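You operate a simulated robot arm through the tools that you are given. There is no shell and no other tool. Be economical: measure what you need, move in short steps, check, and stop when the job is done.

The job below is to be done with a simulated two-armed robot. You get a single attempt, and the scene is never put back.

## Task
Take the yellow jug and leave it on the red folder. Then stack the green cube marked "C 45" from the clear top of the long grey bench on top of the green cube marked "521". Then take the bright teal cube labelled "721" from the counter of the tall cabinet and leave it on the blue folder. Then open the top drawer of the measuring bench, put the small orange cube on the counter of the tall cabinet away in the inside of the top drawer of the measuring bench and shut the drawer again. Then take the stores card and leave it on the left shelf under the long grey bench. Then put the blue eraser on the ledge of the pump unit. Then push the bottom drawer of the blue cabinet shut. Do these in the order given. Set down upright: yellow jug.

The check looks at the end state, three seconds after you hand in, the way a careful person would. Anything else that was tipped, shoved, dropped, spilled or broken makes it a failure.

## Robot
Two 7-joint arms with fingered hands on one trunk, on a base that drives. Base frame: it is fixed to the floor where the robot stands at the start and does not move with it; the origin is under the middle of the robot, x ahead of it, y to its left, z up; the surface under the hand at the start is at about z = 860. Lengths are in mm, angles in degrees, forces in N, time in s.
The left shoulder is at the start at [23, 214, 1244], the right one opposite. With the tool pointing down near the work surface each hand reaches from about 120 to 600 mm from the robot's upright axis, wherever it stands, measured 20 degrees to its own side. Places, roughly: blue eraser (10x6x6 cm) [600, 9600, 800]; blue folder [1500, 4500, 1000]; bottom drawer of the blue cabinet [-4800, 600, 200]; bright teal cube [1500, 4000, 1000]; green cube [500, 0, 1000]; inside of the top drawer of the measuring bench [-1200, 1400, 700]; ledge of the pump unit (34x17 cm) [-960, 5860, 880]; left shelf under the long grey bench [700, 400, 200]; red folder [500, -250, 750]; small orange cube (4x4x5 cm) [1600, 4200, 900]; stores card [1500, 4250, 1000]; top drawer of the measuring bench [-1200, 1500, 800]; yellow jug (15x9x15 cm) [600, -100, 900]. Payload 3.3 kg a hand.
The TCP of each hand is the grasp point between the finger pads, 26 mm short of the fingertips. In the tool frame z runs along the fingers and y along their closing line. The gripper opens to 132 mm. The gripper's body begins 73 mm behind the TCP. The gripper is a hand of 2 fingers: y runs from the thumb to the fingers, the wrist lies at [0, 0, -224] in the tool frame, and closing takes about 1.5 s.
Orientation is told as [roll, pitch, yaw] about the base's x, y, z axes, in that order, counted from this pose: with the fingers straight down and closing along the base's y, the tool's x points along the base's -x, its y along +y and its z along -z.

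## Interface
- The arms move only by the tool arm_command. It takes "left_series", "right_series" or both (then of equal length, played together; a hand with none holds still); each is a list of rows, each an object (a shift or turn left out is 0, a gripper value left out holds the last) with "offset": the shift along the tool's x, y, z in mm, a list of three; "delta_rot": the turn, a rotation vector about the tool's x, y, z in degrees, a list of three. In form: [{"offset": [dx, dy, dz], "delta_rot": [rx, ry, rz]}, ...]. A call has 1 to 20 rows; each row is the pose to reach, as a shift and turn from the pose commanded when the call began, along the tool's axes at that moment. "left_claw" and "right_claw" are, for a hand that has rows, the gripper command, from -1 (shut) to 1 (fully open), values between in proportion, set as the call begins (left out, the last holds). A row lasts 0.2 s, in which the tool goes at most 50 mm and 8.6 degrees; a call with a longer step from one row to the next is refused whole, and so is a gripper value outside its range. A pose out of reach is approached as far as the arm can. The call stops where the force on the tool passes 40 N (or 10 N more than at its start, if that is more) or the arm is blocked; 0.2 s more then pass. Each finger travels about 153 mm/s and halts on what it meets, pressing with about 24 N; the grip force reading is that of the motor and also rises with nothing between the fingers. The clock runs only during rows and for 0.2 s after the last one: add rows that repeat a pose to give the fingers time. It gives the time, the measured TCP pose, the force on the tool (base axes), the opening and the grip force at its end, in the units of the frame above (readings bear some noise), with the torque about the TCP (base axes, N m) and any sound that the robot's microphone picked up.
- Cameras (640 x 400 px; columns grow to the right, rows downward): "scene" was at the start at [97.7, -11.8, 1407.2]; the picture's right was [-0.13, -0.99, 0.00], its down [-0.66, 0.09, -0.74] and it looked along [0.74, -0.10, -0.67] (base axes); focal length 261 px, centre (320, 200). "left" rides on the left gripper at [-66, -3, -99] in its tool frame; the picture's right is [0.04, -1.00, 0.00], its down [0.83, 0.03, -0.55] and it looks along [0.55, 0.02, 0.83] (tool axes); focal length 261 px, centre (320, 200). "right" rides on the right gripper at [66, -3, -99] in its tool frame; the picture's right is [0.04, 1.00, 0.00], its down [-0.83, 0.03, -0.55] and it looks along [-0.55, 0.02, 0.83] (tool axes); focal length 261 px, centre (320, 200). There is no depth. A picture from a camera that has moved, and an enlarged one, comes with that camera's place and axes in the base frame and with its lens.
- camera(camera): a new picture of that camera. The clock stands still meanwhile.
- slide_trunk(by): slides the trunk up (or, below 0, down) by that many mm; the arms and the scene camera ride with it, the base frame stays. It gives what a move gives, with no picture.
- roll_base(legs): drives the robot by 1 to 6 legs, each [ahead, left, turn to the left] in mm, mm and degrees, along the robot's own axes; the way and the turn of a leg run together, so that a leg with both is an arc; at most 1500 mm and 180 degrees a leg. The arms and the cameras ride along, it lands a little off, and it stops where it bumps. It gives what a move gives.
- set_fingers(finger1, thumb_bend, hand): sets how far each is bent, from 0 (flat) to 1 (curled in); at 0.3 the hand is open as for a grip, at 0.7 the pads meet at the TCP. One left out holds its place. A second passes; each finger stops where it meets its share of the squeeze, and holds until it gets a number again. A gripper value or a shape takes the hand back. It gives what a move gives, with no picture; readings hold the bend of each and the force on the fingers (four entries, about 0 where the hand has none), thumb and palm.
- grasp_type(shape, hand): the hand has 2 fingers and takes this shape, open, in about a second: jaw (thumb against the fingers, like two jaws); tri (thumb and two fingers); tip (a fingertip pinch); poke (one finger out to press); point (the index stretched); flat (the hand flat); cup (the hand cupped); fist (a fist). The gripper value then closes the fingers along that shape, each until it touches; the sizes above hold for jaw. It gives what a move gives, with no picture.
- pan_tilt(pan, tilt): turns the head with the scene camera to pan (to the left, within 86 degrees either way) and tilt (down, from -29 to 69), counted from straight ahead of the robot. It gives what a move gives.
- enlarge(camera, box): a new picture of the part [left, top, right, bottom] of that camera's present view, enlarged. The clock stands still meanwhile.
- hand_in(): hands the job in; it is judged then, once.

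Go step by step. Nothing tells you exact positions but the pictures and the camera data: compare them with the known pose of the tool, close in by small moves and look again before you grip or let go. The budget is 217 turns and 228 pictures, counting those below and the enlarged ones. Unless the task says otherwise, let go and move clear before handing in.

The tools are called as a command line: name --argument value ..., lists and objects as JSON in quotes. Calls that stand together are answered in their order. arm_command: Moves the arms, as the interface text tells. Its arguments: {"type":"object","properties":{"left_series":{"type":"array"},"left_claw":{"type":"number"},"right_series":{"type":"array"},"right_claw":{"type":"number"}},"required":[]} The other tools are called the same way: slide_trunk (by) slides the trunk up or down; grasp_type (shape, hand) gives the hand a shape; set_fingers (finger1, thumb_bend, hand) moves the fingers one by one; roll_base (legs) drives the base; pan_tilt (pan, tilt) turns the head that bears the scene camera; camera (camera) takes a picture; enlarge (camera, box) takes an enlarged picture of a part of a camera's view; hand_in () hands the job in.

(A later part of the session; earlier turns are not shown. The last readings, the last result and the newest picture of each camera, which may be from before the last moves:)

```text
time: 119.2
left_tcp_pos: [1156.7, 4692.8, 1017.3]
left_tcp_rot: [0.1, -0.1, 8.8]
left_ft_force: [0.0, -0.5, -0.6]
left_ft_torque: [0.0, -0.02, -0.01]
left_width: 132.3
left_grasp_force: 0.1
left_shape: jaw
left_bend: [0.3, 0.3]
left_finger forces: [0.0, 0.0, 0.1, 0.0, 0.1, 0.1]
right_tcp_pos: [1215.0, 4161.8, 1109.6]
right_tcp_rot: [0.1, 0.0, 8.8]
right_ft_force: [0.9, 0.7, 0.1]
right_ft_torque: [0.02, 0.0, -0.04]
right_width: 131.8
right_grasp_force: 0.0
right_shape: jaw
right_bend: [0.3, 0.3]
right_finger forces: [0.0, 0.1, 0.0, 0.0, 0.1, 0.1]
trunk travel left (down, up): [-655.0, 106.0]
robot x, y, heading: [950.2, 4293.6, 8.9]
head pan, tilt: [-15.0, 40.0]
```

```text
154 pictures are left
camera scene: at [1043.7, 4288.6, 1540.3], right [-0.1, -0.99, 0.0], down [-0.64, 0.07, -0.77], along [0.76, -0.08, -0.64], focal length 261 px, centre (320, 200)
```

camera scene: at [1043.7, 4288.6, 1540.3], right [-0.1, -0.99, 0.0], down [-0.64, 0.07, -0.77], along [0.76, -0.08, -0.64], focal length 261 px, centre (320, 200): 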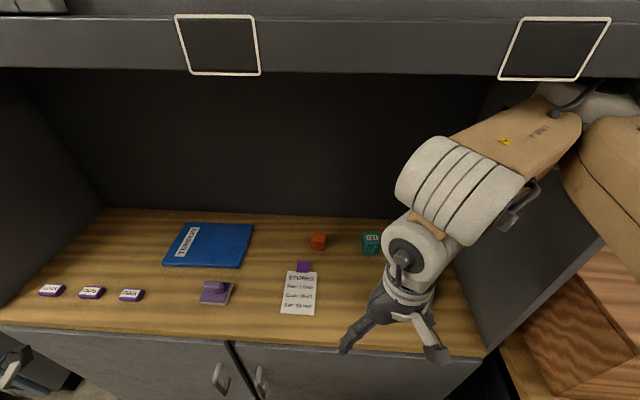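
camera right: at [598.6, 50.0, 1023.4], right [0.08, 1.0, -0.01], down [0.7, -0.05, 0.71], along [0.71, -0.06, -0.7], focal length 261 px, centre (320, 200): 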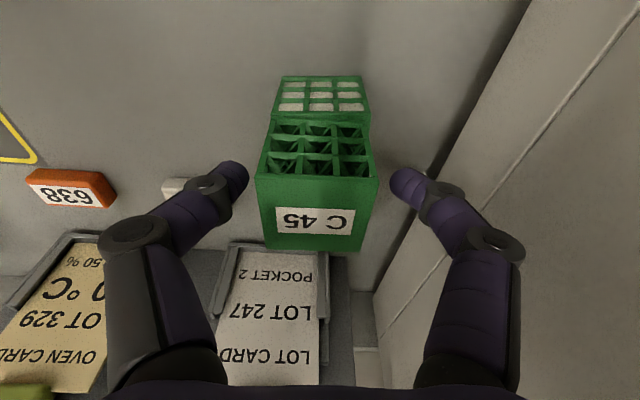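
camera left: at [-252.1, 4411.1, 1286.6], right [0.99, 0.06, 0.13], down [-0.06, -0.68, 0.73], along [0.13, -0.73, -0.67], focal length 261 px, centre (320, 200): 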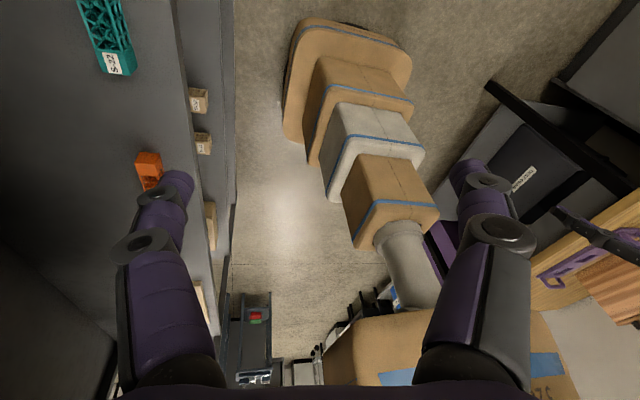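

Consistent positions (counter 885): 721 ≈(1588,4070), orange ≈(1590,4236), card ≈(1431,4307). I drive 90 mm closer.

roll_base --legs '[[90, 0, 0]]'

arm_command --right_series '[{"offset": [-40, -20, 0]}, {"offset": [-80, -40, 0]}, {"offset": [-120, -60, 0]}, {"offset": [-160, -80, 0]}]'

camera --camera "scene"

camera --camera "right"

```text
time: 120.3
left_tcp_pos: [1220.5, 4701.6, 1017.3]
left_tcp_rot: [0.0, -0.3, 8.3]
left_ft_force: [-0.6, 0.8, 0.9]
left_ft_torque: [0.03, 0.01, -0.02]
left_width: 131.9
left_grasp_force: 0.0
left_shape: jaw
left_bend: [0.3, 0.3]
left_finger forces: [0.0, 0.0, 0.0, 0.1, 0.0, 0.0]
right_tcp_pos: [1276.5, 4172.6, 1109.1]
right_tcp_rot: [0.1, 0.0, 8.4]
right_ft_force: [-0.8, -0.3, -0.5]
right_ft_torque: [-0.03, -0.02, -0.01]
right_width: 132.0
right_grasp_force: 0.1
right_shape: jaw
right_bend: [0.3, 0.3]
right_finger forces: [0.0, 0.0, 0.1, 0.0, 0.0, 0.1]
trunk travel left (down, up): [-655.0, 106.0]
robot x, y, heading: [1008.6, 4306.8, 8.6]
head pan, tilt: [-15.0, 40.0]
stopped in leg 1: the robot was blocked; the commanded pose is now the measured one
```

```text
time: 121.3
left_tcp_pos: [1221.4, 4702.1, 1017.5]
left_tcp_rot: [0.1, -0.1, 8.3]
left_ft_force: [0.1, -0.3, -0.2]
left_ft_torque: [0.01, 0.01, -0.02]
left_width: 131.7
left_grasp_force: 0.1
left_shape: jaw
left_bend: [0.3, 0.3]
left_finger forces: [0.0, 0.0, 0.0, 0.0, 0.1, 0.0]
right_tcp_pos: [1445.6, 4114.9, 1112.6]
right_tcp_rot: [0.1, -0.1, 8.4]
right_ft_force: [0.1, 0.3, 0.2]
right_ft_torque: [-0.03, 0.0, 0.03]
right_width: 131.9
right_grasp_force: 0.1
right_shape: jaw
right_bend: [0.3, 0.3]
right_finger forces: [0.0, 0.0, 0.0, 0.0, 0.0, 0.0]
trunk travel left (down, up): [-655.0, 106.0]
robot x, y, heading: [1009.4, 4305.3, 8.9]
head pan, tilt: [-15.0, 40.0]
```

```text
153 pictures are left
camera scene: at [1106.7, 4299.4, 1540.2], right [-0.11, -0.99, 0.0], down [-0.64, 0.07, -0.77], along [0.76, -0.08, -0.64], focal length 261 px, centre (320, 200)
```

scene: 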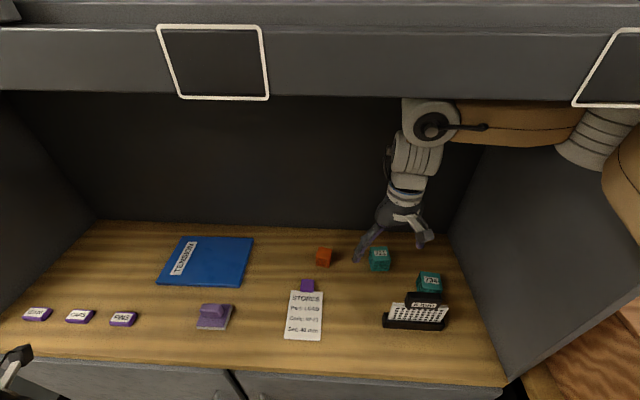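

```text
152 pictures are left
camera right: at [1381.9, 4102.2, 1211.4], right [-0.19, 0.98, 0.0], down [0.82, 0.16, 0.55], along [0.54, 0.1, -0.83], focal length 261 px, centre (320, 200)
```

right: 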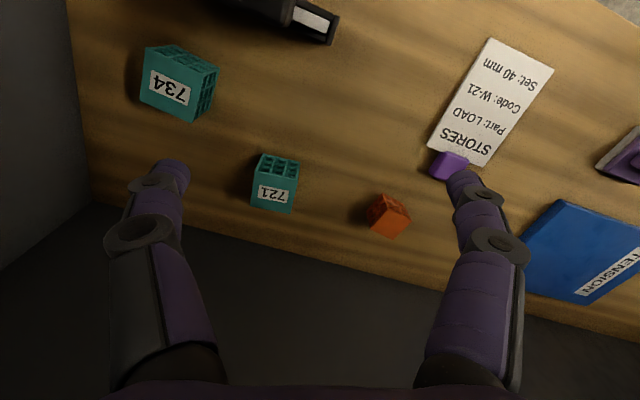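

Triangulating two views gives counter ≈903, cube top ≈949, 721 centre ≈(1558,4080), yaw ≈ +4.7°. I move above it with a moderately narrowed opening and check.

arm_command --right_series '[{"offset": [-27, -13, 10], "delta_rot": [0, 0, 4]}, {"offset": [-54, -26, 20], "delta_rot": [0, 0, 4]}, {"offset": [-80, -39, 30], "delta_rot": [0, 0, 4]}, {"offset": [-106, -51, 40], "delta_rot": [0, 0, 4]}, {"offset": [-106, -51, 62], "delta_rot": [0, 0, 4]}, {"offset": [-106, -51, 62], "delta_rot": [0, 0, 4]}]' --right_claw 0.5

camera --camera "scene"

camera --camera "right"

```text
time: 122.7
left_tcp_pos: [1222.1, 4701.4, 1017.9]
left_tcp_rot: [0.0, -0.2, 8.3]
left_ft_force: [1.4, -0.1, -0.1]
left_ft_torque: [-0.04, 0.03, -0.02]
left_width: 131.9
left_grasp_force: 0.1
left_shape: jaw
left_bend: [0.3, 0.3]
left_finger forces: [0.1, 0.0, 0.1, 0.0, 0.1, 0.1]
right_tcp_pos: [1559.5, 4084.4, 1043.9]
right_tcp_rot: [0.1, -0.1, 4.5]
right_ft_force: [0.0, -0.1, 0.0]
right_ft_torque: [-0.05, -0.01, 0.02]
right_width: 99.3
right_grasp_force: 0.0
right_shape: jaw
right_bend: [0.63, 0.49]
right_finger forces: [0.1, 0.0, 0.1, 0.0, 0.1, 0.0]
trunk travel left (down, up): [-655.0, 106.0]
robot x, y, heading: [1013.2, 4306.4, 8.6]
head pan, tilt: [-15.0, 40.0]
```

```text
151 pictures are left
camera scene: at [1106.7, 4300.0, 1540.2], right [-0.11, -0.99, 0.0], down [-0.64, 0.07, -0.77], along [0.76, -0.08, -0.64], focal length 261 px, centre (320, 200)
```

scene: 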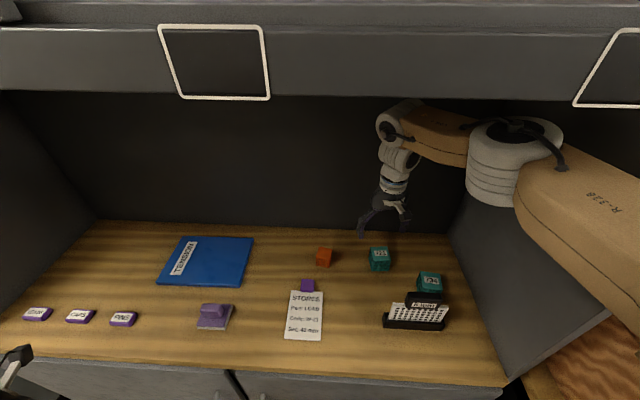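

```text
150 pictures are left
camera right: at [1496.5, 4077.1, 1143.9], right [-0.12, 0.99, 0.0], down [0.83, 0.1, 0.55], along [0.55, 0.07, -0.83], focal length 261 px, centre (320, 200)
```

right: 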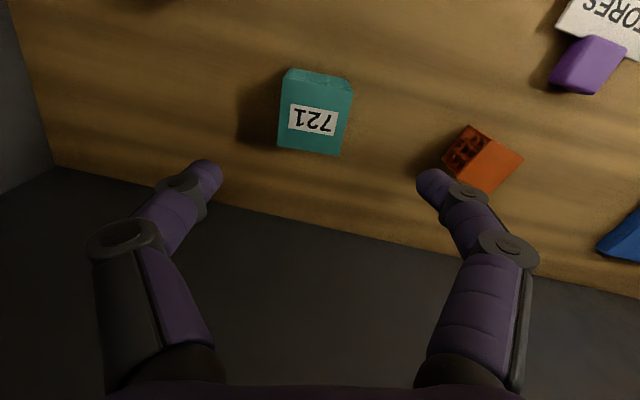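

Reached without tilt. The cube is ~10 mm nearer and 4 mm right of the hand, yaw ≈ -0.5°. I correct and descend halfway.

arm_command --right_series '[{"offset": [10, -3, 0], "delta_rot": [0, 0, 5]}, {"offset": [10, -3, 30], "delta_rot": [0, 0, 5]}, {"offset": [10, -3, 55], "delta_rot": [0, 0, 5]}, {"offset": [10, -3, 55], "delta_rot": [0, 0, 5]}]'

camera --camera "right"

enlarge --camera "scene" --box '[300, 160, 480, 340]'

```text
time: 123.7
left_tcp_pos: [1221.0, 4701.8, 1016.9]
left_tcp_rot: [0.1, 0.0, 8.4]
left_ft_force: [0.4, -0.4, 0.8]
left_ft_torque: [-0.01, -0.05, 0.0]
left_width: 132.0
left_grasp_force: 0.0
left_shape: jaw
left_bend: [0.3, 0.3]
left_finger forces: [0.0, 0.0, 0.0, 0.1, 0.0, 0.1]
right_tcp_pos: [1552.2, 4079.0, 991.8]
right_tcp_rot: [0.2, -0.1, -0.6]
right_ft_force: [-0.7, -0.5, 0.2]
right_ft_torque: [-0.01, 0.0, -0.02]
right_width: 99.2
right_grasp_force: 0.0
right_shape: jaw
right_bend: [0.63, 0.49]
right_finger forces: [0.0, 0.1, 0.0, 0.1, 0.1, 0.0]
trunk travel left (down, up): [-655.0, 106.0]
robot x, y, heading: [1015.2, 4305.4, 8.7]
head pan, tilt: [-15.0, 40.0]
```

```text
149 pictures are left
camera right: at [1486.2, 4077.2, 1091.1], right [-0.03, 1.0, 0.0], down [0.83, 0.03, 0.55], along [0.55, 0.02, -0.83], focal length 261 px, centre (320, 200)
```

right: 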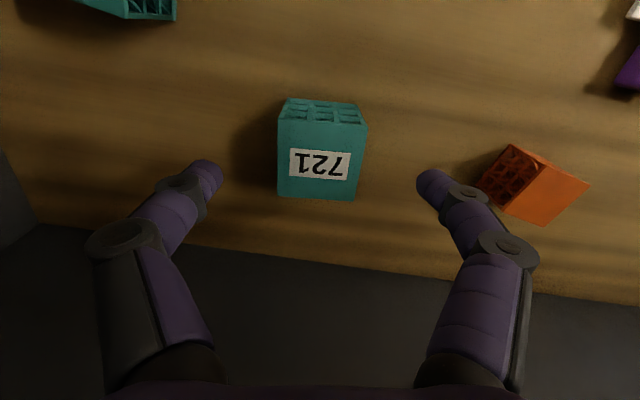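

```text
2.22 times, centred on (390, 250) of scene
camera zoom: at [1106.7, 4299.8, 1540.2], right [-0.11, -0.99, 0.0], down [-0.64, 0.07, -0.77], along [0.76, -0.08, -0.64], focal length 580 px, centre (164, 89)
```

zoom: 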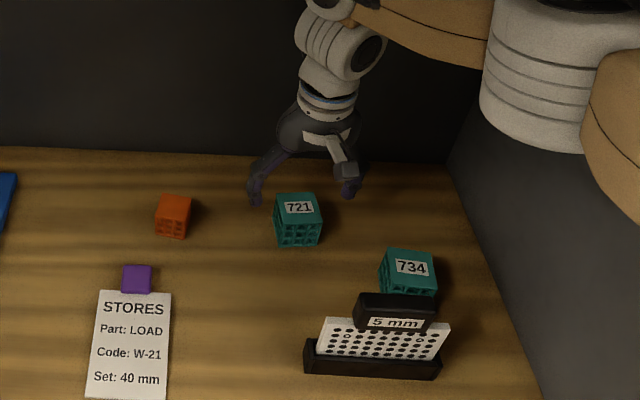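

Well aligned; cube top ≈958. Descending to z≈948 and gripping.

arm_command --right_series '[{"offset": [4, 1, 15]}, {"offset": [4, 1, 30]}, {"offset": [4, 1, 43]}, {"offset": [4, 1, 43]}]'

camera --camera "right"

```text
time: 124.7
left_tcp_pos: [1222.5, 4701.9, 1017.6]
left_tcp_rot: [0.1, -0.2, 8.4]
left_ft_force: [-0.5, 0.0, -0.3]
left_ft_torque: [0.01, 0.03, 0.0]
left_width: 131.8
left_grasp_force: 0.0
left_shape: jaw
left_bend: [0.3, 0.3]
left_finger forces: [0.1, 0.0, 0.0, 0.0, 0.0, 0.1]
right_tcp_pos: [1546.4, 4079.7, 949.2]
right_tcp_rot: [0.1, -0.1, -0.6]
right_ft_force: [0.1, -0.6, -0.1]
right_ft_torque: [-0.01, 0.02, -0.02]
right_width: 99.3
right_grasp_force: 0.0
right_shape: jaw
right_bend: [0.63, 0.49]
right_finger forces: [0.1, 0.1, 0.0, 0.0, 0.0, 0.1]
trunk travel left (down, up): [-655.0, 106.0]
robot x, y, heading: [1014.9, 4304.2, 8.7]
head pan, tilt: [-15.0, 40.0]
```

```text
147 pictures are left
camera right: at [1481.2, 4078.2, 1048.8], right [-0.03, 1.0, 0.0], down [0.83, 0.03, 0.55], along [0.55, 0.02, -0.83], focal length 261 px, centre (320, 200)
```

right: 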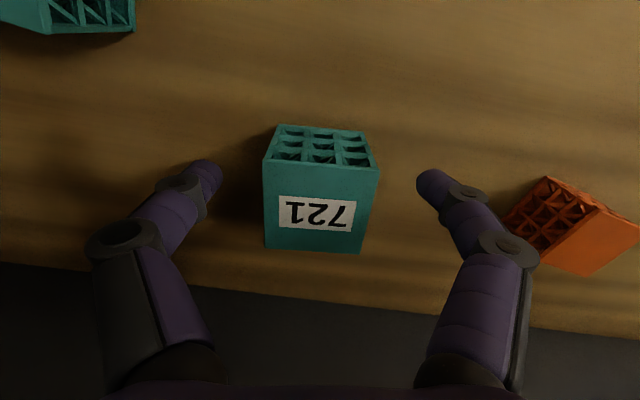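

Same relative height as the successful C45 grasp. Closing.

arm_command --right_series '[{"offset": [0, 0, 0]}, {"offset": [0, 0, 0]}, {"offset": [0, 0, 0]}, {"offset": [0, 0, 0]}, {"offset": [0, 0, 0]}, {"offset": [0, 0, 0]}]' --right_claw -1

arm_command --right_series '[{"offset": [0, 0, -15]}, {"offset": [0, 0, -40]}, {"offset": [0, 0, -70]}, {"offset": [0, 0, -100]}, {"offset": [0, 0, -100]}]'

camera --camera "right"

camera --camera "scene"

```text
time: 126.1
left_tcp_pos: [1221.9, 4701.8, 1018.1]
left_tcp_rot: [0.1, 0.0, 8.3]
left_ft_force: [1.3, 0.1, 0.1]
left_ft_torque: [0.0, 0.0, 0.0]
left_width: 131.9
left_grasp_force: 0.1
left_shape: jaw
left_bend: [0.3, 0.3]
left_finger forces: [0.1, 0.0, 0.0, 0.0, 0.0, 0.1]
right_tcp_pos: [1546.1, 4080.7, 949.2]
right_tcp_rot: [0.2, 0.0, -0.6]
right_ft_force: [0.3, 0.1, -0.3]
right_ft_torque: [0.0, 0.03, 0.0]
right_width: 43.4
right_grasp_force: 24.0
right_shape: jaw
right_bend: [0.74, 0.7]
right_finger forces: [21.8, 0.0, 0.0, 0.1, 21.8, 0.0]
trunk travel left (down, up): [-655.0, 106.0]
robot x, y, heading: [1015.9, 4305.8, 9.0]
head pan, tilt: [-15.0, 40.0]
```

```text
time: 127.3
left_tcp_pos: [1222.0, 4701.0, 1018.3]
left_tcp_rot: [0.1, -0.2, 8.3]
left_ft_force: [0.3, 1.0, -0.7]
left_ft_torque: [-0.05, 0.02, -0.02]
left_width: 131.9
left_grasp_force: 0.0
left_shape: jaw
left_bend: [0.3, 0.3]
left_finger forces: [0.1, 0.0, 0.1, 0.0, 0.0, 0.1]
right_tcp_pos: [1547.2, 4079.1, 1047.0]
right_tcp_rot: [0.0, -0.1, -0.5]
right_ft_force: [0.6, -0.6, -0.5]
right_ft_torque: [-0.03, 0.01, 0.01]
right_width: 43.4
right_grasp_force: 23.9
right_shape: jaw
right_bend: [0.74, 0.7]
right_finger forces: [21.8, 0.1, 0.0, 0.0, 21.8, 0.0]
trunk travel left (down, up): [-655.0, 106.0]
robot x, y, heading: [1008.0, 4306.3, 8.8]
head pan, tilt: [-15.0, 40.0]
```

```text
146 pictures are left
camera right: at [1482.7, 4077.2, 1147.0], right [-0.03, 1.0, 0.0], down [0.83, 0.02, 0.55], along [0.55, 0.02, -0.83], focal length 261 px, centre (320, 200)
```

right: 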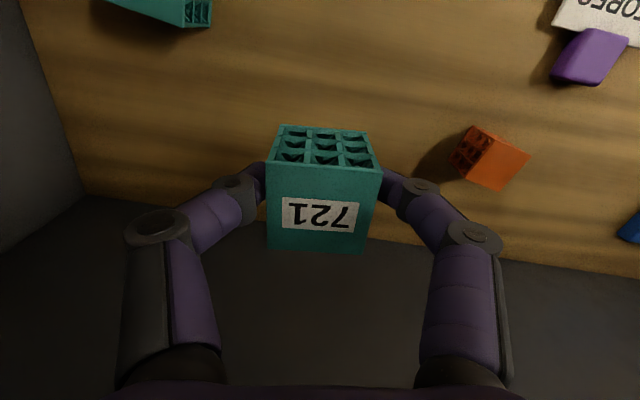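

```text
145 pictures are left
camera scene: at [1107.0, 4299.5, 1540.1], right [-0.11, -0.99, 0.0], down [-0.64, 0.07, -0.77], along [0.76, -0.08, -0.64], focal length 261 px, centre (320, 200)
```

scene: 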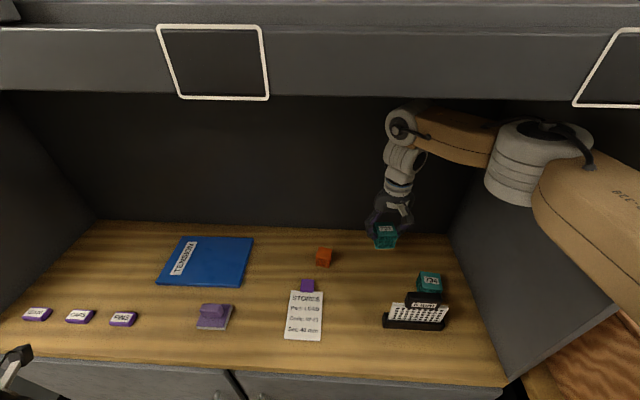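

721 is lifted. I slide the base left along the cabinet (~440 mm) to bring the folder within the right hand's reach.

roll_base --legs '[[-15, 0, 0], [111, 428, 0]]'

camera --camera "scene"

camera --camera "right"

```text
time: 130.3
left_tcp_pos: [1273.0, 5128.7, 1018.1]
left_tcp_rot: [0.0, -0.1, 6.6]
left_ft_force: [-0.1, -0.6, 0.2]
left_ft_torque: [-0.01, -0.05, -0.04]
left_width: 131.8
left_grasp_force: 0.0
left_shape: jaw
left_bend: [0.3, 0.3]
left_finger forces: [0.0, 0.0, 0.0, 0.1, 0.0, 0.1]
right_tcp_pos: [1580.1, 4496.0, 1047.8]
right_tcp_rot: [0.0, -0.1, -2.4]
right_ft_force: [0.4, 0.4, -1.0]
right_ft_torque: [0.02, 0.03, 0.0]
right_width: 43.3
right_grasp_force: 23.5
right_shape: jaw
right_bend: [0.74, 0.7]
right_finger forces: [21.9, 0.0, 0.0, 0.1, 21.8, 0.1]
trunk travel left (down, up): [-655.0, 106.0]
robot x, y, heading: [1051.1, 4745.2, 7.1]
head pan, tilt: [-15.0, 40.0]
```

```text
144 pictures are left
camera scene: at [1146.2, 4730.1, 1540.2], right [-0.14, -0.99, 0.0], down [-0.64, 0.09, -0.77], along [0.76, -0.11, -0.64], focal length 261 px, centre (320, 200)
```

scene: 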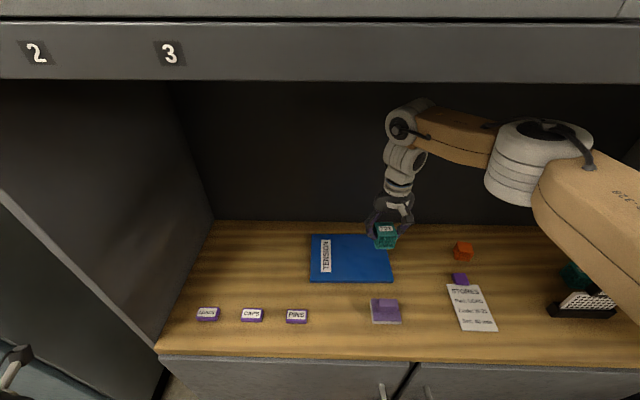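

```text
143 pictures are left
camera right: at [1514.7, 4496.1, 1146.9], right [0.0, 1.0, 0.0], down [0.83, 0.0, 0.55], along [0.55, 0.0, -0.83], focal length 261 px, centre (320, 200)
```

right: 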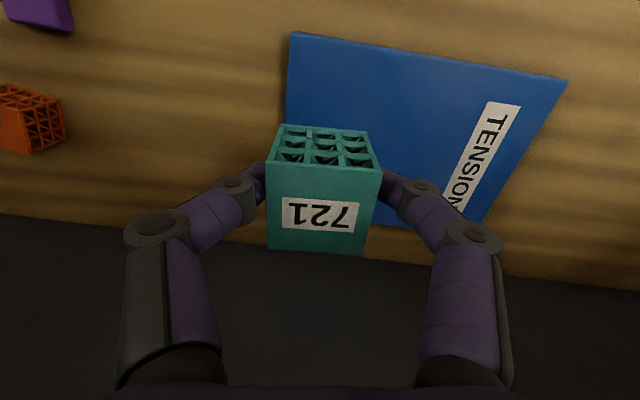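

Folder centre ≈(1607,4578). Moving the cube there and lowering to ~20 mm above.

arm_command --right_series '[{"offset": [-8, 38, 0]}, {"offset": [-17, 77, 0]}, {"offset": [-17, 77, 30]}, {"offset": [-17, 77, 60]}, {"offset": [-17, 77, 60]}]'

camera --camera "right"

enlarge --camera "scene" --box '[290, 170, 430, 310]'

```text
time: 131.5
left_tcp_pos: [1273.2, 5128.1, 1017.3]
left_tcp_rot: [0.0, 0.0, 6.6]
left_ft_force: [-0.5, 0.4, 0.4]
left_ft_torque: [0.03, -0.02, 0.02]
left_width: 131.8
left_grasp_force: 0.0
left_shape: jaw
left_bend: [0.3, 0.3]
left_finger forces: [0.1, 0.0, 0.1, 0.0, 0.1, 0.0]
right_tcp_pos: [1601.3, 4572.0, 986.9]
right_tcp_rot: [0.0, -0.1, -2.3]
right_ft_force: [-0.1, 0.2, -0.3]
right_ft_torque: [0.0, -0.05, 0.01]
right_width: 43.4
right_grasp_force: 24.0
right_shape: jaw
right_bend: [0.74, 0.7]
right_finger forces: [22.1, 0.1, 0.1, 0.1, 22.2, 0.0]
trunk travel left (down, up): [-655.0, 106.0]
robot x, y, heading: [1047.8, 4741.6, 6.8]
head pan, tilt: [-15.0, 40.0]
```

```text
142 pictures are left
camera right: at [1535.9, 4572.6, 1086.1], right [0.0, 1.0, 0.0], down [0.83, 0.0, 0.55], along [0.55, 0.0, -0.83], focal length 261 px, centre (320, 200)
```

right: 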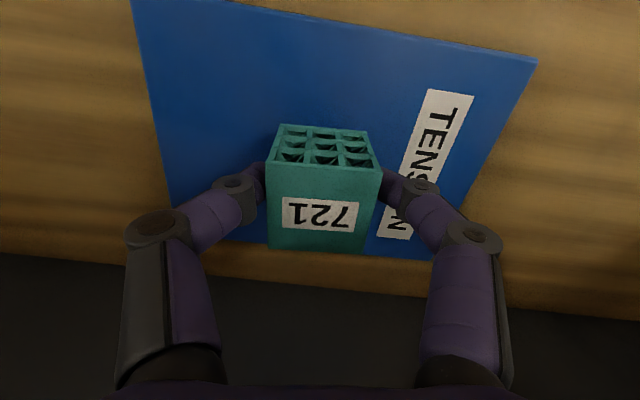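

```text
2.86 times, centred on (360, 240) of scene
camera zoom: at [1146.0, 4728.4, 1540.2], right [-0.14, -0.99, 0.0], down [-0.64, 0.09, -0.77], along [0.76, -0.11, -0.64], focal length 746 px, centre (206, 86)
```

zoom: 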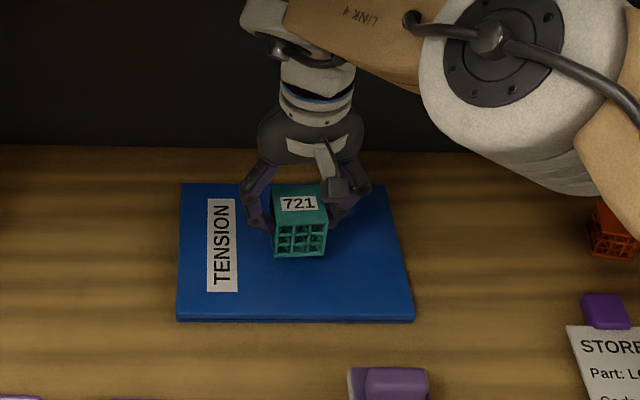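

Over the folder. Lowering until contact.

arm_command --right_series '[{"offset": [5, 0, 10]}, {"offset": [8, 0, 15]}, {"offset": [8, 0, 18]}, {"offset": [8, 0, 18]}]'

```text
time: 132.5
left_tcp_pos: [1272.6, 5128.4, 1016.9]
left_tcp_rot: [0.1, -0.1, 6.5]
left_ft_force: [0.5, 0.2, 0.4]
left_ft_torque: [-0.01, -0.02, -0.02]
left_width: 132.1
left_grasp_force: 0.2
left_shape: jaw
left_bend: [0.3, 0.3]
left_finger forces: [0.0, 0.0, 0.0, 0.0, 0.1, 0.0]
right_tcp_pos: [1591.1, 4572.5, 968.2]
right_tcp_rot: [0.1, -0.1, -2.5]
right_ft_force: [-0.5, 0.3, -0.8]
right_ft_torque: [-0.03, -0.01, 0.04]
right_width: 43.3
right_grasp_force: 24.0
right_shape: jaw
right_bend: [0.74, 0.7]
right_finger forces: [21.9, 0.0, 0.0, 0.1, 22.1, 0.1]
trunk travel left (down, up): [-655.0, 106.0]
robot x, y, heading: [1050.8, 4737.2, 6.7]
head pan, tilt: [-15.0, 40.0]
```

arm_command --right_series '[{"offset": [0, 0, 2]}, {"offset": [0, 0, 4]}, {"offset": [0, 0, 4]}]'

```text
time: 133.3
left_tcp_pos: [1273.7, 5127.5, 1018.7]
left_tcp_rot: [0.1, -0.3, 6.6]
left_ft_force: [-0.5, 0.3, -0.3]
left_ft_torque: [-0.03, -0.01, -0.01]
left_width: 132.0
left_grasp_force: 0.0
left_shape: jaw
left_bend: [0.3, 0.3]
left_finger forces: [0.0, 0.1, 0.0, 0.0, 0.0, 0.0]
right_tcp_pos: [1591.1, 4573.5, 965.1]
right_tcp_rot: [0.1, 0.0, -2.3]
right_ft_force: [-1.4, 0.1, 3.6]
right_ft_torque: [-0.02, -0.01, -0.01]
right_width: 43.2
right_grasp_force: 24.0
right_shape: jaw
right_bend: [0.74, 0.7]
right_finger forces: [22.7, 0.0, 0.0, 0.1, 23.1, 0.1]
trunk travel left (down, up): [-655.0, 106.0]
robot x, y, heading: [1050.8, 4740.6, 6.9]
head pan, tilt: [-15.0, 40.0]
```

Contact at z≈965 as predicted. Releasing and rising.

arm_command --right_series '[{"offset": [0, 0, 0]}, {"offset": [0, 0, 0]}, {"offset": [0, 0, 0]}, {"offset": [0, 0, 0]}, {"offset": [0, 0, 0]}]' --right_claw 0.3

arm_command --right_series '[{"offset": [0, 0, -25]}, {"offset": [0, 0, -65]}, {"offset": [0, 0, -105]}, {"offset": [0, 0, -105]}]'

camera --camera "scene"

camera --camera "right"

```text
time: 134.5
left_tcp_pos: [1272.6, 5127.4, 1017.6]
left_tcp_rot: [0.0, -0.1, 6.6]
left_ft_force: [-0.1, 0.2, 0.1]
left_ft_torque: [0.02, 0.04, 0.03]
left_width: 132.1
left_grasp_force: 0.1
left_shape: jaw
left_bend: [0.3, 0.3]
left_finger forces: [0.0, 0.0, 0.0, 0.0, 0.1, 0.0]
right_tcp_pos: [1592.6, 4572.1, 964.5]
right_tcp_rot: [0.0, -0.1, -2.3]
right_ft_force: [1.0, -0.3, -0.2]
right_ft_torque: [-0.01, 0.04, 0.01]
right_width: 85.6
right_grasp_force: 0.0
right_shape: jaw
right_bend: [0.7, 0.63]
right_finger forces: [0.0, 0.1, 0.0, 0.0, 0.0, 0.0]
trunk travel left (down, up): [-655.0, 106.0]
robot x, y, heading: [1050.3, 4740.0, 6.8]
head pan, tilt: [-15.0, 40.0]
```

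```text
time: 135.5
left_tcp_pos: [1273.8, 5127.7, 1017.5]
left_tcp_rot: [0.2, -0.2, 6.6]
left_ft_force: [0.4, -0.1, -0.6]
left_ft_torque: [0.0, 0.0, 0.0]
left_width: 132.0
left_grasp_force: 0.1
left_shape: jaw
left_bend: [0.3, 0.3]
left_finger forces: [0.0, 0.0, 0.0, 0.1, 0.0, 0.0]
right_tcp_pos: [1594.1, 4571.6, 1068.5]
right_tcp_rot: [0.1, -0.1, -2.5]
right_ft_force: [0.0, 0.3, -0.3]
right_ft_torque: [-0.02, -0.01, -0.01]
right_width: 85.7
right_grasp_force: 0.0
right_shape: jaw
right_bend: [0.7, 0.63]
right_finger forces: [0.0, 0.0, 0.0, 0.0, 0.1, 0.1]
trunk travel left (down, up): [-655.0, 106.0]
robot x, y, heading: [1049.5, 4743.8, 6.8]
head pan, tilt: [-15.0, 40.0]
```

```text
140 pictures are left
camera scene: at [1146.3, 4729.2, 1540.1], right [-0.14, -0.99, 0.0], down [-0.64, 0.09, -0.77], along [0.76, -0.11, -0.64], focal length 261 px, centre (320, 200)
```

scene: 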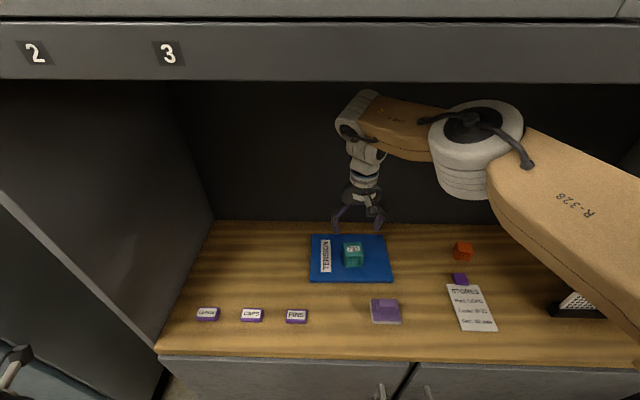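

```text
139 pictures are left
camera right: at [1528.4, 4571.2, 1168.1], right [0.0, 1.0, 0.0], down [0.83, 0.0, 0.55], along [0.55, 0.0, -0.83], focal length 261 px, centre (320, 200)
```

right: 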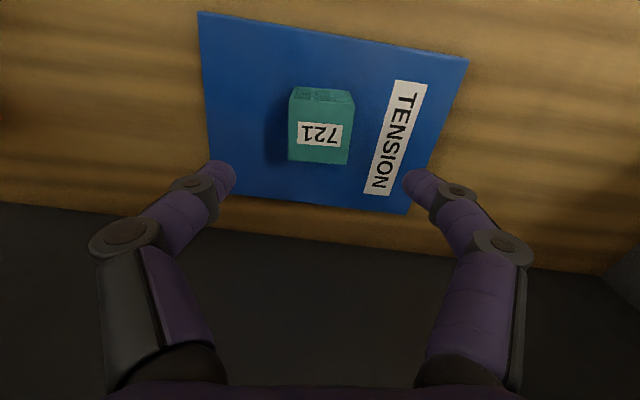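

721 sits on the blue folder. Next: the orange cube. I slide the base back right ~300 mm.

roll_base --legs '[[-85, -292, 0]]'

camera --camera "right"

camera --camera "scene"

```text
time: 137.6
left_tcp_pos: [1223.4, 4825.7, 1018.3]
left_tcp_rot: [0.2, -0.1, 6.7]
left_ft_force: [1.0, -0.1, 0.3]
left_ft_torque: [0.03, 0.01, -0.03]
left_width: 131.9
left_grasp_force: 0.1
left_shape: jaw
left_bend: [0.3, 0.3]
left_finger forces: [0.0, 0.0, 0.0, 0.0, 0.0, 0.0]
right_tcp_pos: [1543.9, 4270.4, 1068.0]
right_tcp_rot: [0.1, -0.1, -2.2]
right_ft_force: [0.1, 0.3, 0.7]
right_ft_torque: [-0.03, -0.01, -0.01]
right_width: 85.5
right_grasp_force: 0.0
right_shape: jaw
right_bend: [0.7, 0.63]
right_finger forces: [0.0, 0.0, 0.0, 0.0, 0.0, 0.0]
trunk travel left (down, up): [-655.0, 106.0]
robot x, y, heading: [1001.1, 4438.2, 6.9]
head pan, tilt: [-15.0, 40.0]
```

```text
138 pictures are left
camera right: at [1479.2, 4270.2, 1167.9], right [0.0, 1.0, 0.0], down [0.83, 0.0, 0.55], along [0.55, 0.0, -0.83], focal length 261 px, centre (320, 200)
```

right: 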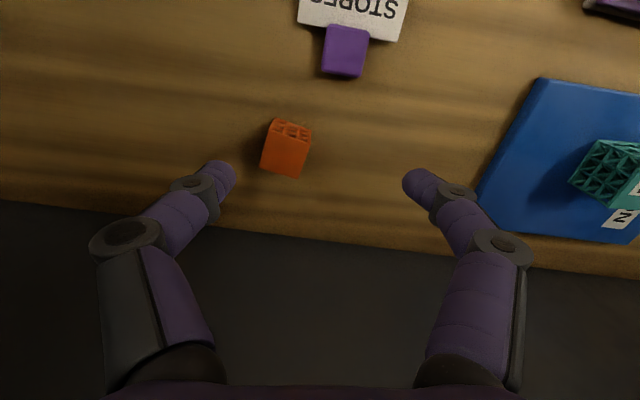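

```text
137 pictures are left
camera scene: at [1096.7, 4426.9, 1540.2], right [-0.14, -0.99, 0.0], down [-0.64, 0.09, -0.77], along [0.76, -0.11, -0.64], focal length 261 px, centre (320, 200)
```

scene: 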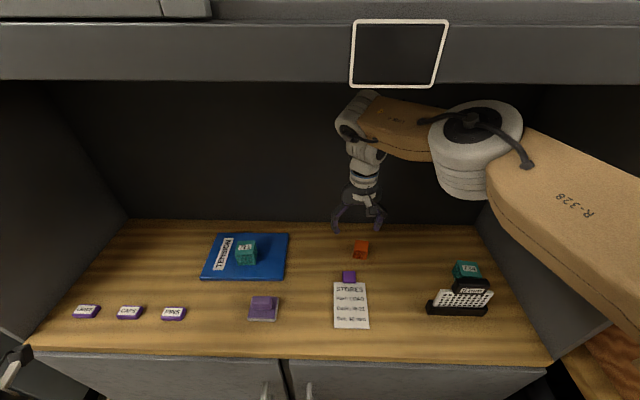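

Orange cube at ≈(1579,4240), yaw ≈ -10°. Moving above it.

arm_command --right_series '[{"offset": [-18, -15, 10], "delta_rot": [0, 0, 4]}, {"offset": [-36, -29, 20], "delta_rot": [0, 0, 8]}, {"offset": [-36, -29, 44], "delta_rot": [0, 0, 8]}, {"offset": [-36, -29, 68], "delta_rot": [0, 0, 8]}, {"offset": [-36, -29, 68], "delta_rot": [0, 0, 8]}]'

camera --camera "right"

```text
time: 138.8
left_tcp_pos: [1223.4, 4826.2, 1017.8]
left_tcp_rot: [0.1, -0.1, 6.7]
left_ft_force: [-0.2, -0.2, -0.6]
left_ft_torque: [-0.01, 0.0, 0.0]
left_width: 131.7
left_grasp_force: 0.0
left_shape: jaw
left_bend: [0.3, 0.3]
left_finger forces: [0.1, 0.0, 0.0, 0.0, 0.0, 0.0]
right_tcp_pos: [1562.6, 4255.7, 1007.1]
right_tcp_rot: [0.2, -0.2, -10.2]
right_ft_force: [-0.7, -0.1, 0.8]
right_ft_torque: [0.0, 0.02, 0.02]
right_width: 85.6
right_grasp_force: 0.1
right_shape: jaw
right_bend: [0.7, 0.63]
right_finger forces: [0.0, 0.0, 0.1, 0.1, 0.0, 0.0]
right hand out of reach, approached as far as the arm can: row 2, 3, 4, 5
trunk travel left (down, up): [-655.0, 106.0]
robot x, y, heading: [1001.8, 4444.5, 6.7]
head pan, tilt: [-15.0, 40.0]
```

```text
136 pictures are left
camera right: at [1498.9, 4264.0, 1106.8], right [0.14, 0.99, 0.0], down [0.82, -0.12, 0.55], along [0.55, -0.07, -0.83], focal length 261 px, centre (320, 200)
```

right: 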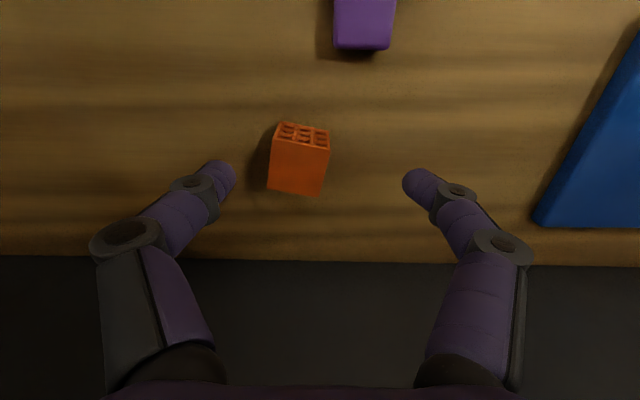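

Slightly out of reach; I nudge the base 30 mm forward and look again.

roll_base --legs '[[30, 0, 0]]'

camera --camera "right"

```text
time: 139.6
left_tcp_pos: [1254.8, 4829.9, 1017.2]
left_tcp_rot: [0.1, 0.0, 6.7]
left_ft_force: [0.5, -0.6, -1.1]
left_ft_torque: [-0.05, 0.03, 0.01]
left_width: 132.1
left_grasp_force: 0.1
left_shape: jaw
left_bend: [0.3, 0.3]
left_finger forces: [0.0, 0.0, 0.1, 0.0, 0.0, 0.1]
right_tcp_pos: [1595.1, 4258.5, 1007.0]
right_tcp_rot: [0.1, 0.0, -10.3]
right_ft_force: [0.1, -0.4, -0.4]
right_ft_torque: [0.01, 0.03, 0.0]
right_width: 85.4
right_grasp_force: 0.0
right_shape: jaw
right_bend: [0.7, 0.63]
right_finger forces: [0.1, 0.0, 0.0, 0.0, 0.0, 0.0]
trunk travel left (down, up): [-655.0, 106.0]
robot x, y, heading: [1035.8, 4441.6, 7.0]
head pan, tilt: [-15.0, 40.0]
```

```text
135 pictures are left
camera right: at [1530.2, 4267.2, 1106.3], right [0.14, 0.99, 0.0], down [0.82, -0.12, 0.55], along [0.55, -0.07, -0.83], focal length 261 px, centre (320, 200)
```

right: 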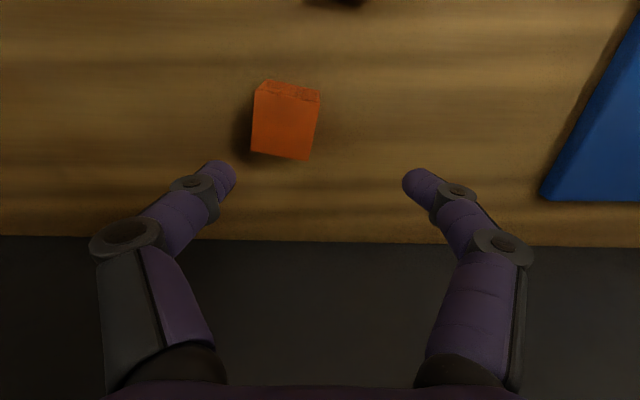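

Correcting: cube is 17 mm nearer and 20 mm right, yaw ≈ -16°. Shift, turn and lower partly.

arm_command --right_series '[{"offset": [17, -20, 0], "delta_rot": [0, 0, 6]}, {"offset": [17, -20, 20], "delta_rot": [0, 0, 6]}, {"offset": [17, -20, 32], "delta_rot": [0, 0, 6]}, {"offset": [17, -20, 32], "delta_rot": [0, 0, 6]}]'

camera --camera "right"

```text
time: 140.6
left_tcp_pos: [1252.8, 4830.6, 1017.0]
left_tcp_rot: [0.0, -0.1, 6.6]
left_ft_force: [-0.6, -0.1, 0.4]
left_ft_torque: [0.01, 0.01, 0.02]
left_width: 131.9
left_grasp_force: 0.0
left_shape: jaw
left_bend: [0.3, 0.3]
left_finger forces: [0.1, 0.1, 0.0, 0.1, 0.0, 0.0]
right_tcp_pos: [1574.7, 4242.6, 973.9]
right_tcp_rot: [0.3, -0.2, -16.3]
right_ft_force: [0.3, -0.3, 0.2]
right_ft_torque: [-0.04, 0.03, 0.0]
right_width: 85.9
right_grasp_force: 0.1
right_shape: jaw
right_bend: [0.7, 0.63]
right_finger forces: [0.1, 0.0, 0.0, 0.0, 0.0, 0.0]
trunk travel left (down, up): [-655.0, 106.0]
robot x, y, heading: [1031.2, 4442.7, 7.1]
head pan, tilt: [-15.0, 40.0]
```

```text
134 pictures are left
camera right: at [1511.8, 4258.0, 1074.1], right [0.24, 0.97, 0.0], down [0.81, -0.2, 0.55], along [0.54, -0.13, -0.83], focal length 261 px, centre (320, 200)
```

right: 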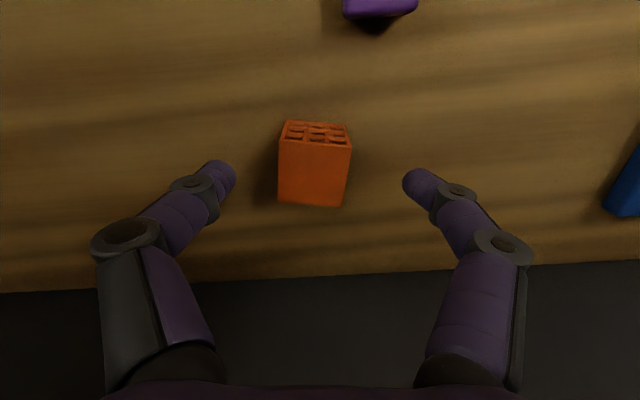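

Aligned; small correction, descend to z≈945 and grip.

arm_command --right_series '[{"offset": [4, -3, 0]}, {"offset": [4, -3, 15]}, {"offset": [4, -3, 29]}, {"offset": [4, -3, 29]}]'

arm_command --right_series '[{"offset": [0, 0, 0]}, {"offset": [0, 0, 0]}, {"offset": [0, 0, 0]}, {"offset": [0, 0, 0]}, {"offset": [0, 0, 0]}, {"offset": [0, 0, 0]}]' --right_claw -1

arm_command --right_series '[{"offset": [0, 0, -20]}, {"offset": [0, 0, -60]}, {"offset": [0, 0, -100]}, {"offset": [0, 0, -130]}, {"offset": [0, 0, -130]}]'

camera --camera "right"

```text
time: 141.6
left_tcp_pos: [1252.7, 4830.2, 1018.5]
left_tcp_rot: [0.1, -0.1, 6.6]
left_ft_force: [0.4, 0.2, 0.5]
left_ft_torque: [-0.01, 0.0, -0.01]
left_width: 131.8
left_grasp_force: 0.0
left_shape: jaw
left_bend: [0.3, 0.3]
left_finger forces: [0.0, 0.0, 0.0, 0.1, 0.0, 0.0]
right_tcp_pos: [1569.1, 4241.0, 945.5]
right_tcp_rot: [0.2, -0.1, -16.3]
right_ft_force: [-0.8, 0.0, 0.6]
right_ft_torque: [0.02, -0.01, -0.01]
right_width: 85.7
right_grasp_force: 0.0
right_shape: jaw
right_bend: [0.7, 0.63]
right_finger forces: [0.0, 0.1, 0.0, 0.0, 0.0, 0.0]
trunk travel left (down, up): [-655.0, 106.0]
robot x, y, heading: [1032.6, 4444.4, 7.1]
head pan, tilt: [-15.0, 40.0]
```

```text
time: 143.0
left_tcp_pos: [1252.5, 4829.8, 1017.9]
left_tcp_rot: [0.1, -0.1, 6.5]
left_ft_force: [-1.1, 0.1, 0.4]
left_ft_torque: [0.0, 0.01, 0.01]
left_width: 132.0
left_grasp_force: 0.0
left_shape: jaw
left_bend: [0.3, 0.3]
left_finger forces: [0.0, 0.0, 0.1, 0.1, 0.0, 0.0]
right_tcp_pos: [1568.8, 4240.4, 945.6]
right_tcp_rot: [0.1, -0.1, -16.3]
right_ft_force: [-0.5, -0.4, -0.4]
right_ft_torque: [0.01, 0.0, 0.01]
right_width: 34.0
right_grasp_force: 23.8
right_shape: jaw
right_bend: [0.73, 0.7]
right_finger forces: [21.7, 0.0, 0.0, 0.0, 21.7, 0.1]
trunk travel left (down, up): [-655.0, 106.0]
robot x, y, heading: [1029.9, 4441.7, 6.9]
head pan, tilt: [-15.0, 40.0]
```

```text
time: 144.2
left_tcp_pos: [1254.1, 4829.7, 1017.4]
left_tcp_rot: [0.1, -0.1, 6.6]
left_ft_force: [0.5, 0.2, -0.3]
left_ft_torque: [0.01, 0.03, 0.0]
left_width: 131.9
left_grasp_force: 0.1
left_shape: jaw
left_bend: [0.3, 0.3]
left_finger forces: [0.1, 0.0, 0.0, 0.0, 0.1, 0.0]
right_tcp_pos: [1567.0, 4240.8, 1077.1]
right_tcp_rot: [0.2, -0.1, -16.3]
right_ft_force: [0.3, -1.0, 0.6]
right_ft_torque: [-0.01, 0.01, 0.03]
right_width: 33.7
right_grasp_force: 24.1
right_shape: jaw
right_bend: [0.73, 0.7]
right_finger forces: [21.8, 0.0, 0.0, 0.0, 21.8, 0.0]
trunk travel left (down, up): [-655.0, 106.0]
robot x, y, heading: [1030.0, 4443.5, 6.9]
head pan, tilt: [-15.0, 40.0]
```

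```text
133 pictures are left
camera right: at [1503.1, 4256.6, 1177.0], right [0.24, 0.97, 0.0], down [0.81, -0.2, 0.55], along [0.54, -0.13, -0.83], focal length 261 px, centre (320, 200)
```

right: 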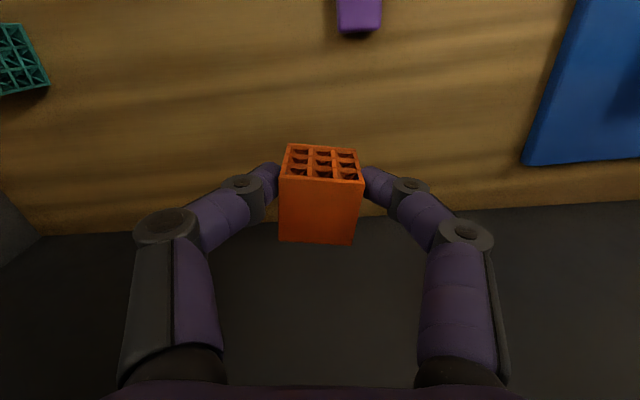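

Orange cube held. I retract both arms to a compact pose and back away from the cabinet.

arm_command --right_series '[{"offset": [45, 0, -10]}, {"offset": [90, 0, -20]}, {"offset": [135, 0, -30]}, {"offset": [180, 0, -40]}, {"offset": [220, 0, -50]}]' --left_series '[{"offset": [0, -35, -10]}, {"offset": [0, -70, -20]}, {"offset": [-10, -105, -40]}, {"offset": [-20, -140, -60]}, {"offset": [-40, -170, -80]}]'

roll_base --legs '[[-700, 80, 0]]'

pan_tilt --pan -80 --tilt 25

camera --camera "scene"

```text
time: 145.4
left_tcp_pos: [1314.4, 4666.6, 1099.7]
left_tcp_rot: [0.1, -0.1, 6.7]
left_ft_force: [-1.3, 0.0, 0.0]
left_ft_torque: [0.03, -0.03, 0.01]
left_width: 131.8
left_grasp_force: 0.0
left_shape: jaw
left_bend: [0.3, 0.3]
left_finger forces: [0.0, 0.1, 0.1, 0.0, 0.1, 0.0]
right_tcp_pos: [1355.1, 4303.1, 1127.9]
right_tcp_rot: [0.2, -0.1, -16.4]
right_ft_force: [0.2, 0.8, 0.2]
right_ft_torque: [0.04, -0.02, 0.02]
right_width: 33.5
right_grasp_force: 24.0
right_shape: jaw
right_bend: [0.73, 0.7]
right_finger forces: [21.6, 0.0, 0.1, 0.0, 21.6, 0.1]
trunk travel left (down, up): [-655.0, 106.0]
robot x, y, heading: [1030.5, 4442.1, 6.9]
head pan, tilt: [-15.0, 40.0]
```

```text
time: 149.3
left_tcp_pos: [608.1, 4659.4, 1100.1]
left_tcp_rot: [0.1, -0.2, 7.1]
left_ft_force: [-0.5, 0.2, -0.7]
left_ft_torque: [0.03, -0.02, 0.04]
left_width: 132.2
left_grasp_force: 0.0
left_shape: jaw
left_bend: [0.3, 0.3]
left_finger forces: [0.1, 0.1, 0.1, 0.1, 0.0, 0.0]
right_tcp_pos: [653.6, 4295.9, 1128.3]
right_tcp_rot: [0.3, -0.1, -15.8]
right_ft_force: [-0.5, -0.4, -0.5]
right_ft_torque: [-0.05, 0.03, 0.0]
right_width: 33.3
right_grasp_force: 24.0
right_shape: jaw
right_bend: [0.73, 0.7]
right_finger forces: [21.7, 0.0, 0.0, 0.2, 21.7, 0.0]
trunk travel left (down, up): [-655.0, 106.0]
robot x, y, heading: [329.8, 4435.2, 7.5]
head pan, tilt: [-15.0, 40.0]
```

```text
time: 150.6
left_tcp_pos: [608.7, 4659.1, 1100.8]
left_tcp_rot: [0.2, -0.1, 7.0]
left_ft_force: [-0.3, -0.5, 0.0]
left_ft_torque: [0.0, -0.01, 0.01]
left_width: 132.0
left_grasp_force: 0.0
left_shape: jaw
left_bend: [0.3, 0.3]
left_finger forces: [0.1, 0.0, 0.0, 0.1, 0.0, 0.0]
right_tcp_pos: [652.9, 4295.7, 1127.0]
right_tcp_rot: [0.2, -0.1, -15.8]
right_ft_force: [0.5, -0.2, 0.2]
right_ft_torque: [-0.01, -0.02, 0.02]
right_width: 33.8
right_grasp_force: 24.6
right_shape: jaw
right_bend: [0.73, 0.7]
right_finger forces: [21.7, 0.0, 0.1, 0.1, 21.7, 0.0]
trunk travel left (down, up): [-655.0, 106.0]
robot x, y, heading: [327.3, 4431.4, 7.6]
head pan, tilt: [-80.0, 25.0]
```

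```text
132 pictures are left
camera scene: at [366.6, 4346.0, 1563.5], right [-0.95, -0.3, 0.0], down [-0.13, 0.4, -0.91], along [0.27, -0.86, -0.42], focal length 261 px, centre (320, 200)
```

scene: 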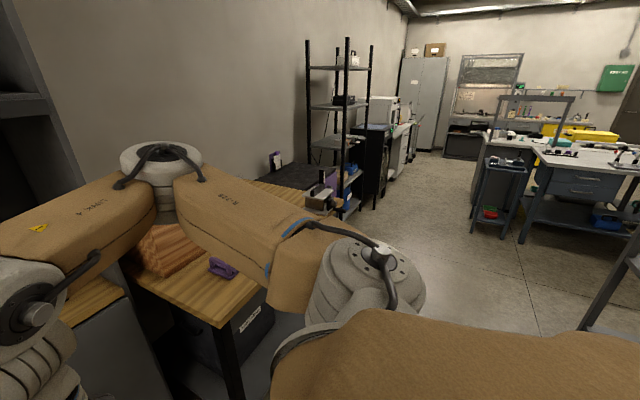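

I can see the measuring bench with drawers facing +y (drawer front ≈(-1170,1730,750)). I turn to face -y and drive down the aisle.

roll_base --legs '[[0, 0, -97], [1000, -100, 0], [900, -50, 0]]'

pan_tilt --pan -50 --tilt 30

camera --camera "scene"

```text
time: 164.3
left_tcp_pos: [349.9, 2213.0, 1100.6]
left_tcp_rot: [0.2, -0.1, -91.6]
left_ft_force: [-0.1, -0.2, -0.9]
left_ft_torque: [0.02, -0.02, -0.02]
left_width: 132.0
left_grasp_force: 0.0
left_shape: jaw
left_bend: [0.3, 0.3]
left_finger forces: [0.0, 0.1, 0.0, 0.1, 0.0, 0.0]
right_tcp_pos: [-16.3, 2223.9, 1128.6]
right_tcp_rot: [0.2, -0.2, -114.6]
right_ft_force: [-0.4, -0.2, 0.7]
right_ft_torque: [0.01, 0.01, -0.01]
right_width: 33.5
right_grasp_force: 23.2
right_shape: jaw
right_bend: [0.73, 0.7]
right_finger forces: [21.7, 0.0, 0.0, 0.0, 21.7, 0.0]
trunk travel left (down, up): [-655.0, 106.0]
robot x, y, heading: [172.2, 2524.5, -91.4]
head pan, tilt: [-80.0, 25.0]
```

```text
time: 165.3
left_tcp_pos: [349.8, 2213.4, 1100.2]
left_tcp_rot: [0.1, -0.1, -91.6]
left_ft_force: [0.4, 0.4, -0.4]
left_ft_torque: [-0.03, 0.0, -0.01]
left_width: 131.9
left_grasp_force: 0.1
left_shape: jaw
left_bend: [0.3, 0.3]
left_finger forces: [0.0, 0.1, 0.0, 0.0, 0.1, 0.0]
right_tcp_pos: [-15.8, 2223.8, 1127.0]
right_tcp_rot: [0.2, -0.1, -114.6]
right_ft_force: [-0.1, -0.4, -0.1]
right_ft_torque: [-0.02, 0.02, 0.0]
right_width: 33.6
right_grasp_force: 23.9
right_shape: jaw
right_bend: [0.73, 0.7]
right_finger forces: [21.7, 0.0, 0.0, 0.0, 21.7, 0.0]
trunk travel left (down, up): [-655.0, 106.0]
robot x, y, heading: [169.7, 2526.2, -91.4]
head pan, tilt: [-50.0, 30.0]
```

```text
131 pictures are left
camera scene: at [98.6, 2456.2, 1555.5], right [-0.62, 0.78, 0.0], down [0.39, 0.31, -0.87], along [-0.68, -0.54, -0.5], focal length 261 px, centre (320, 200)
```

scene: 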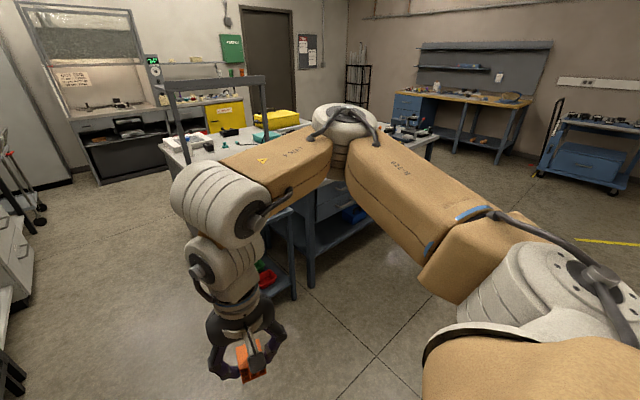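

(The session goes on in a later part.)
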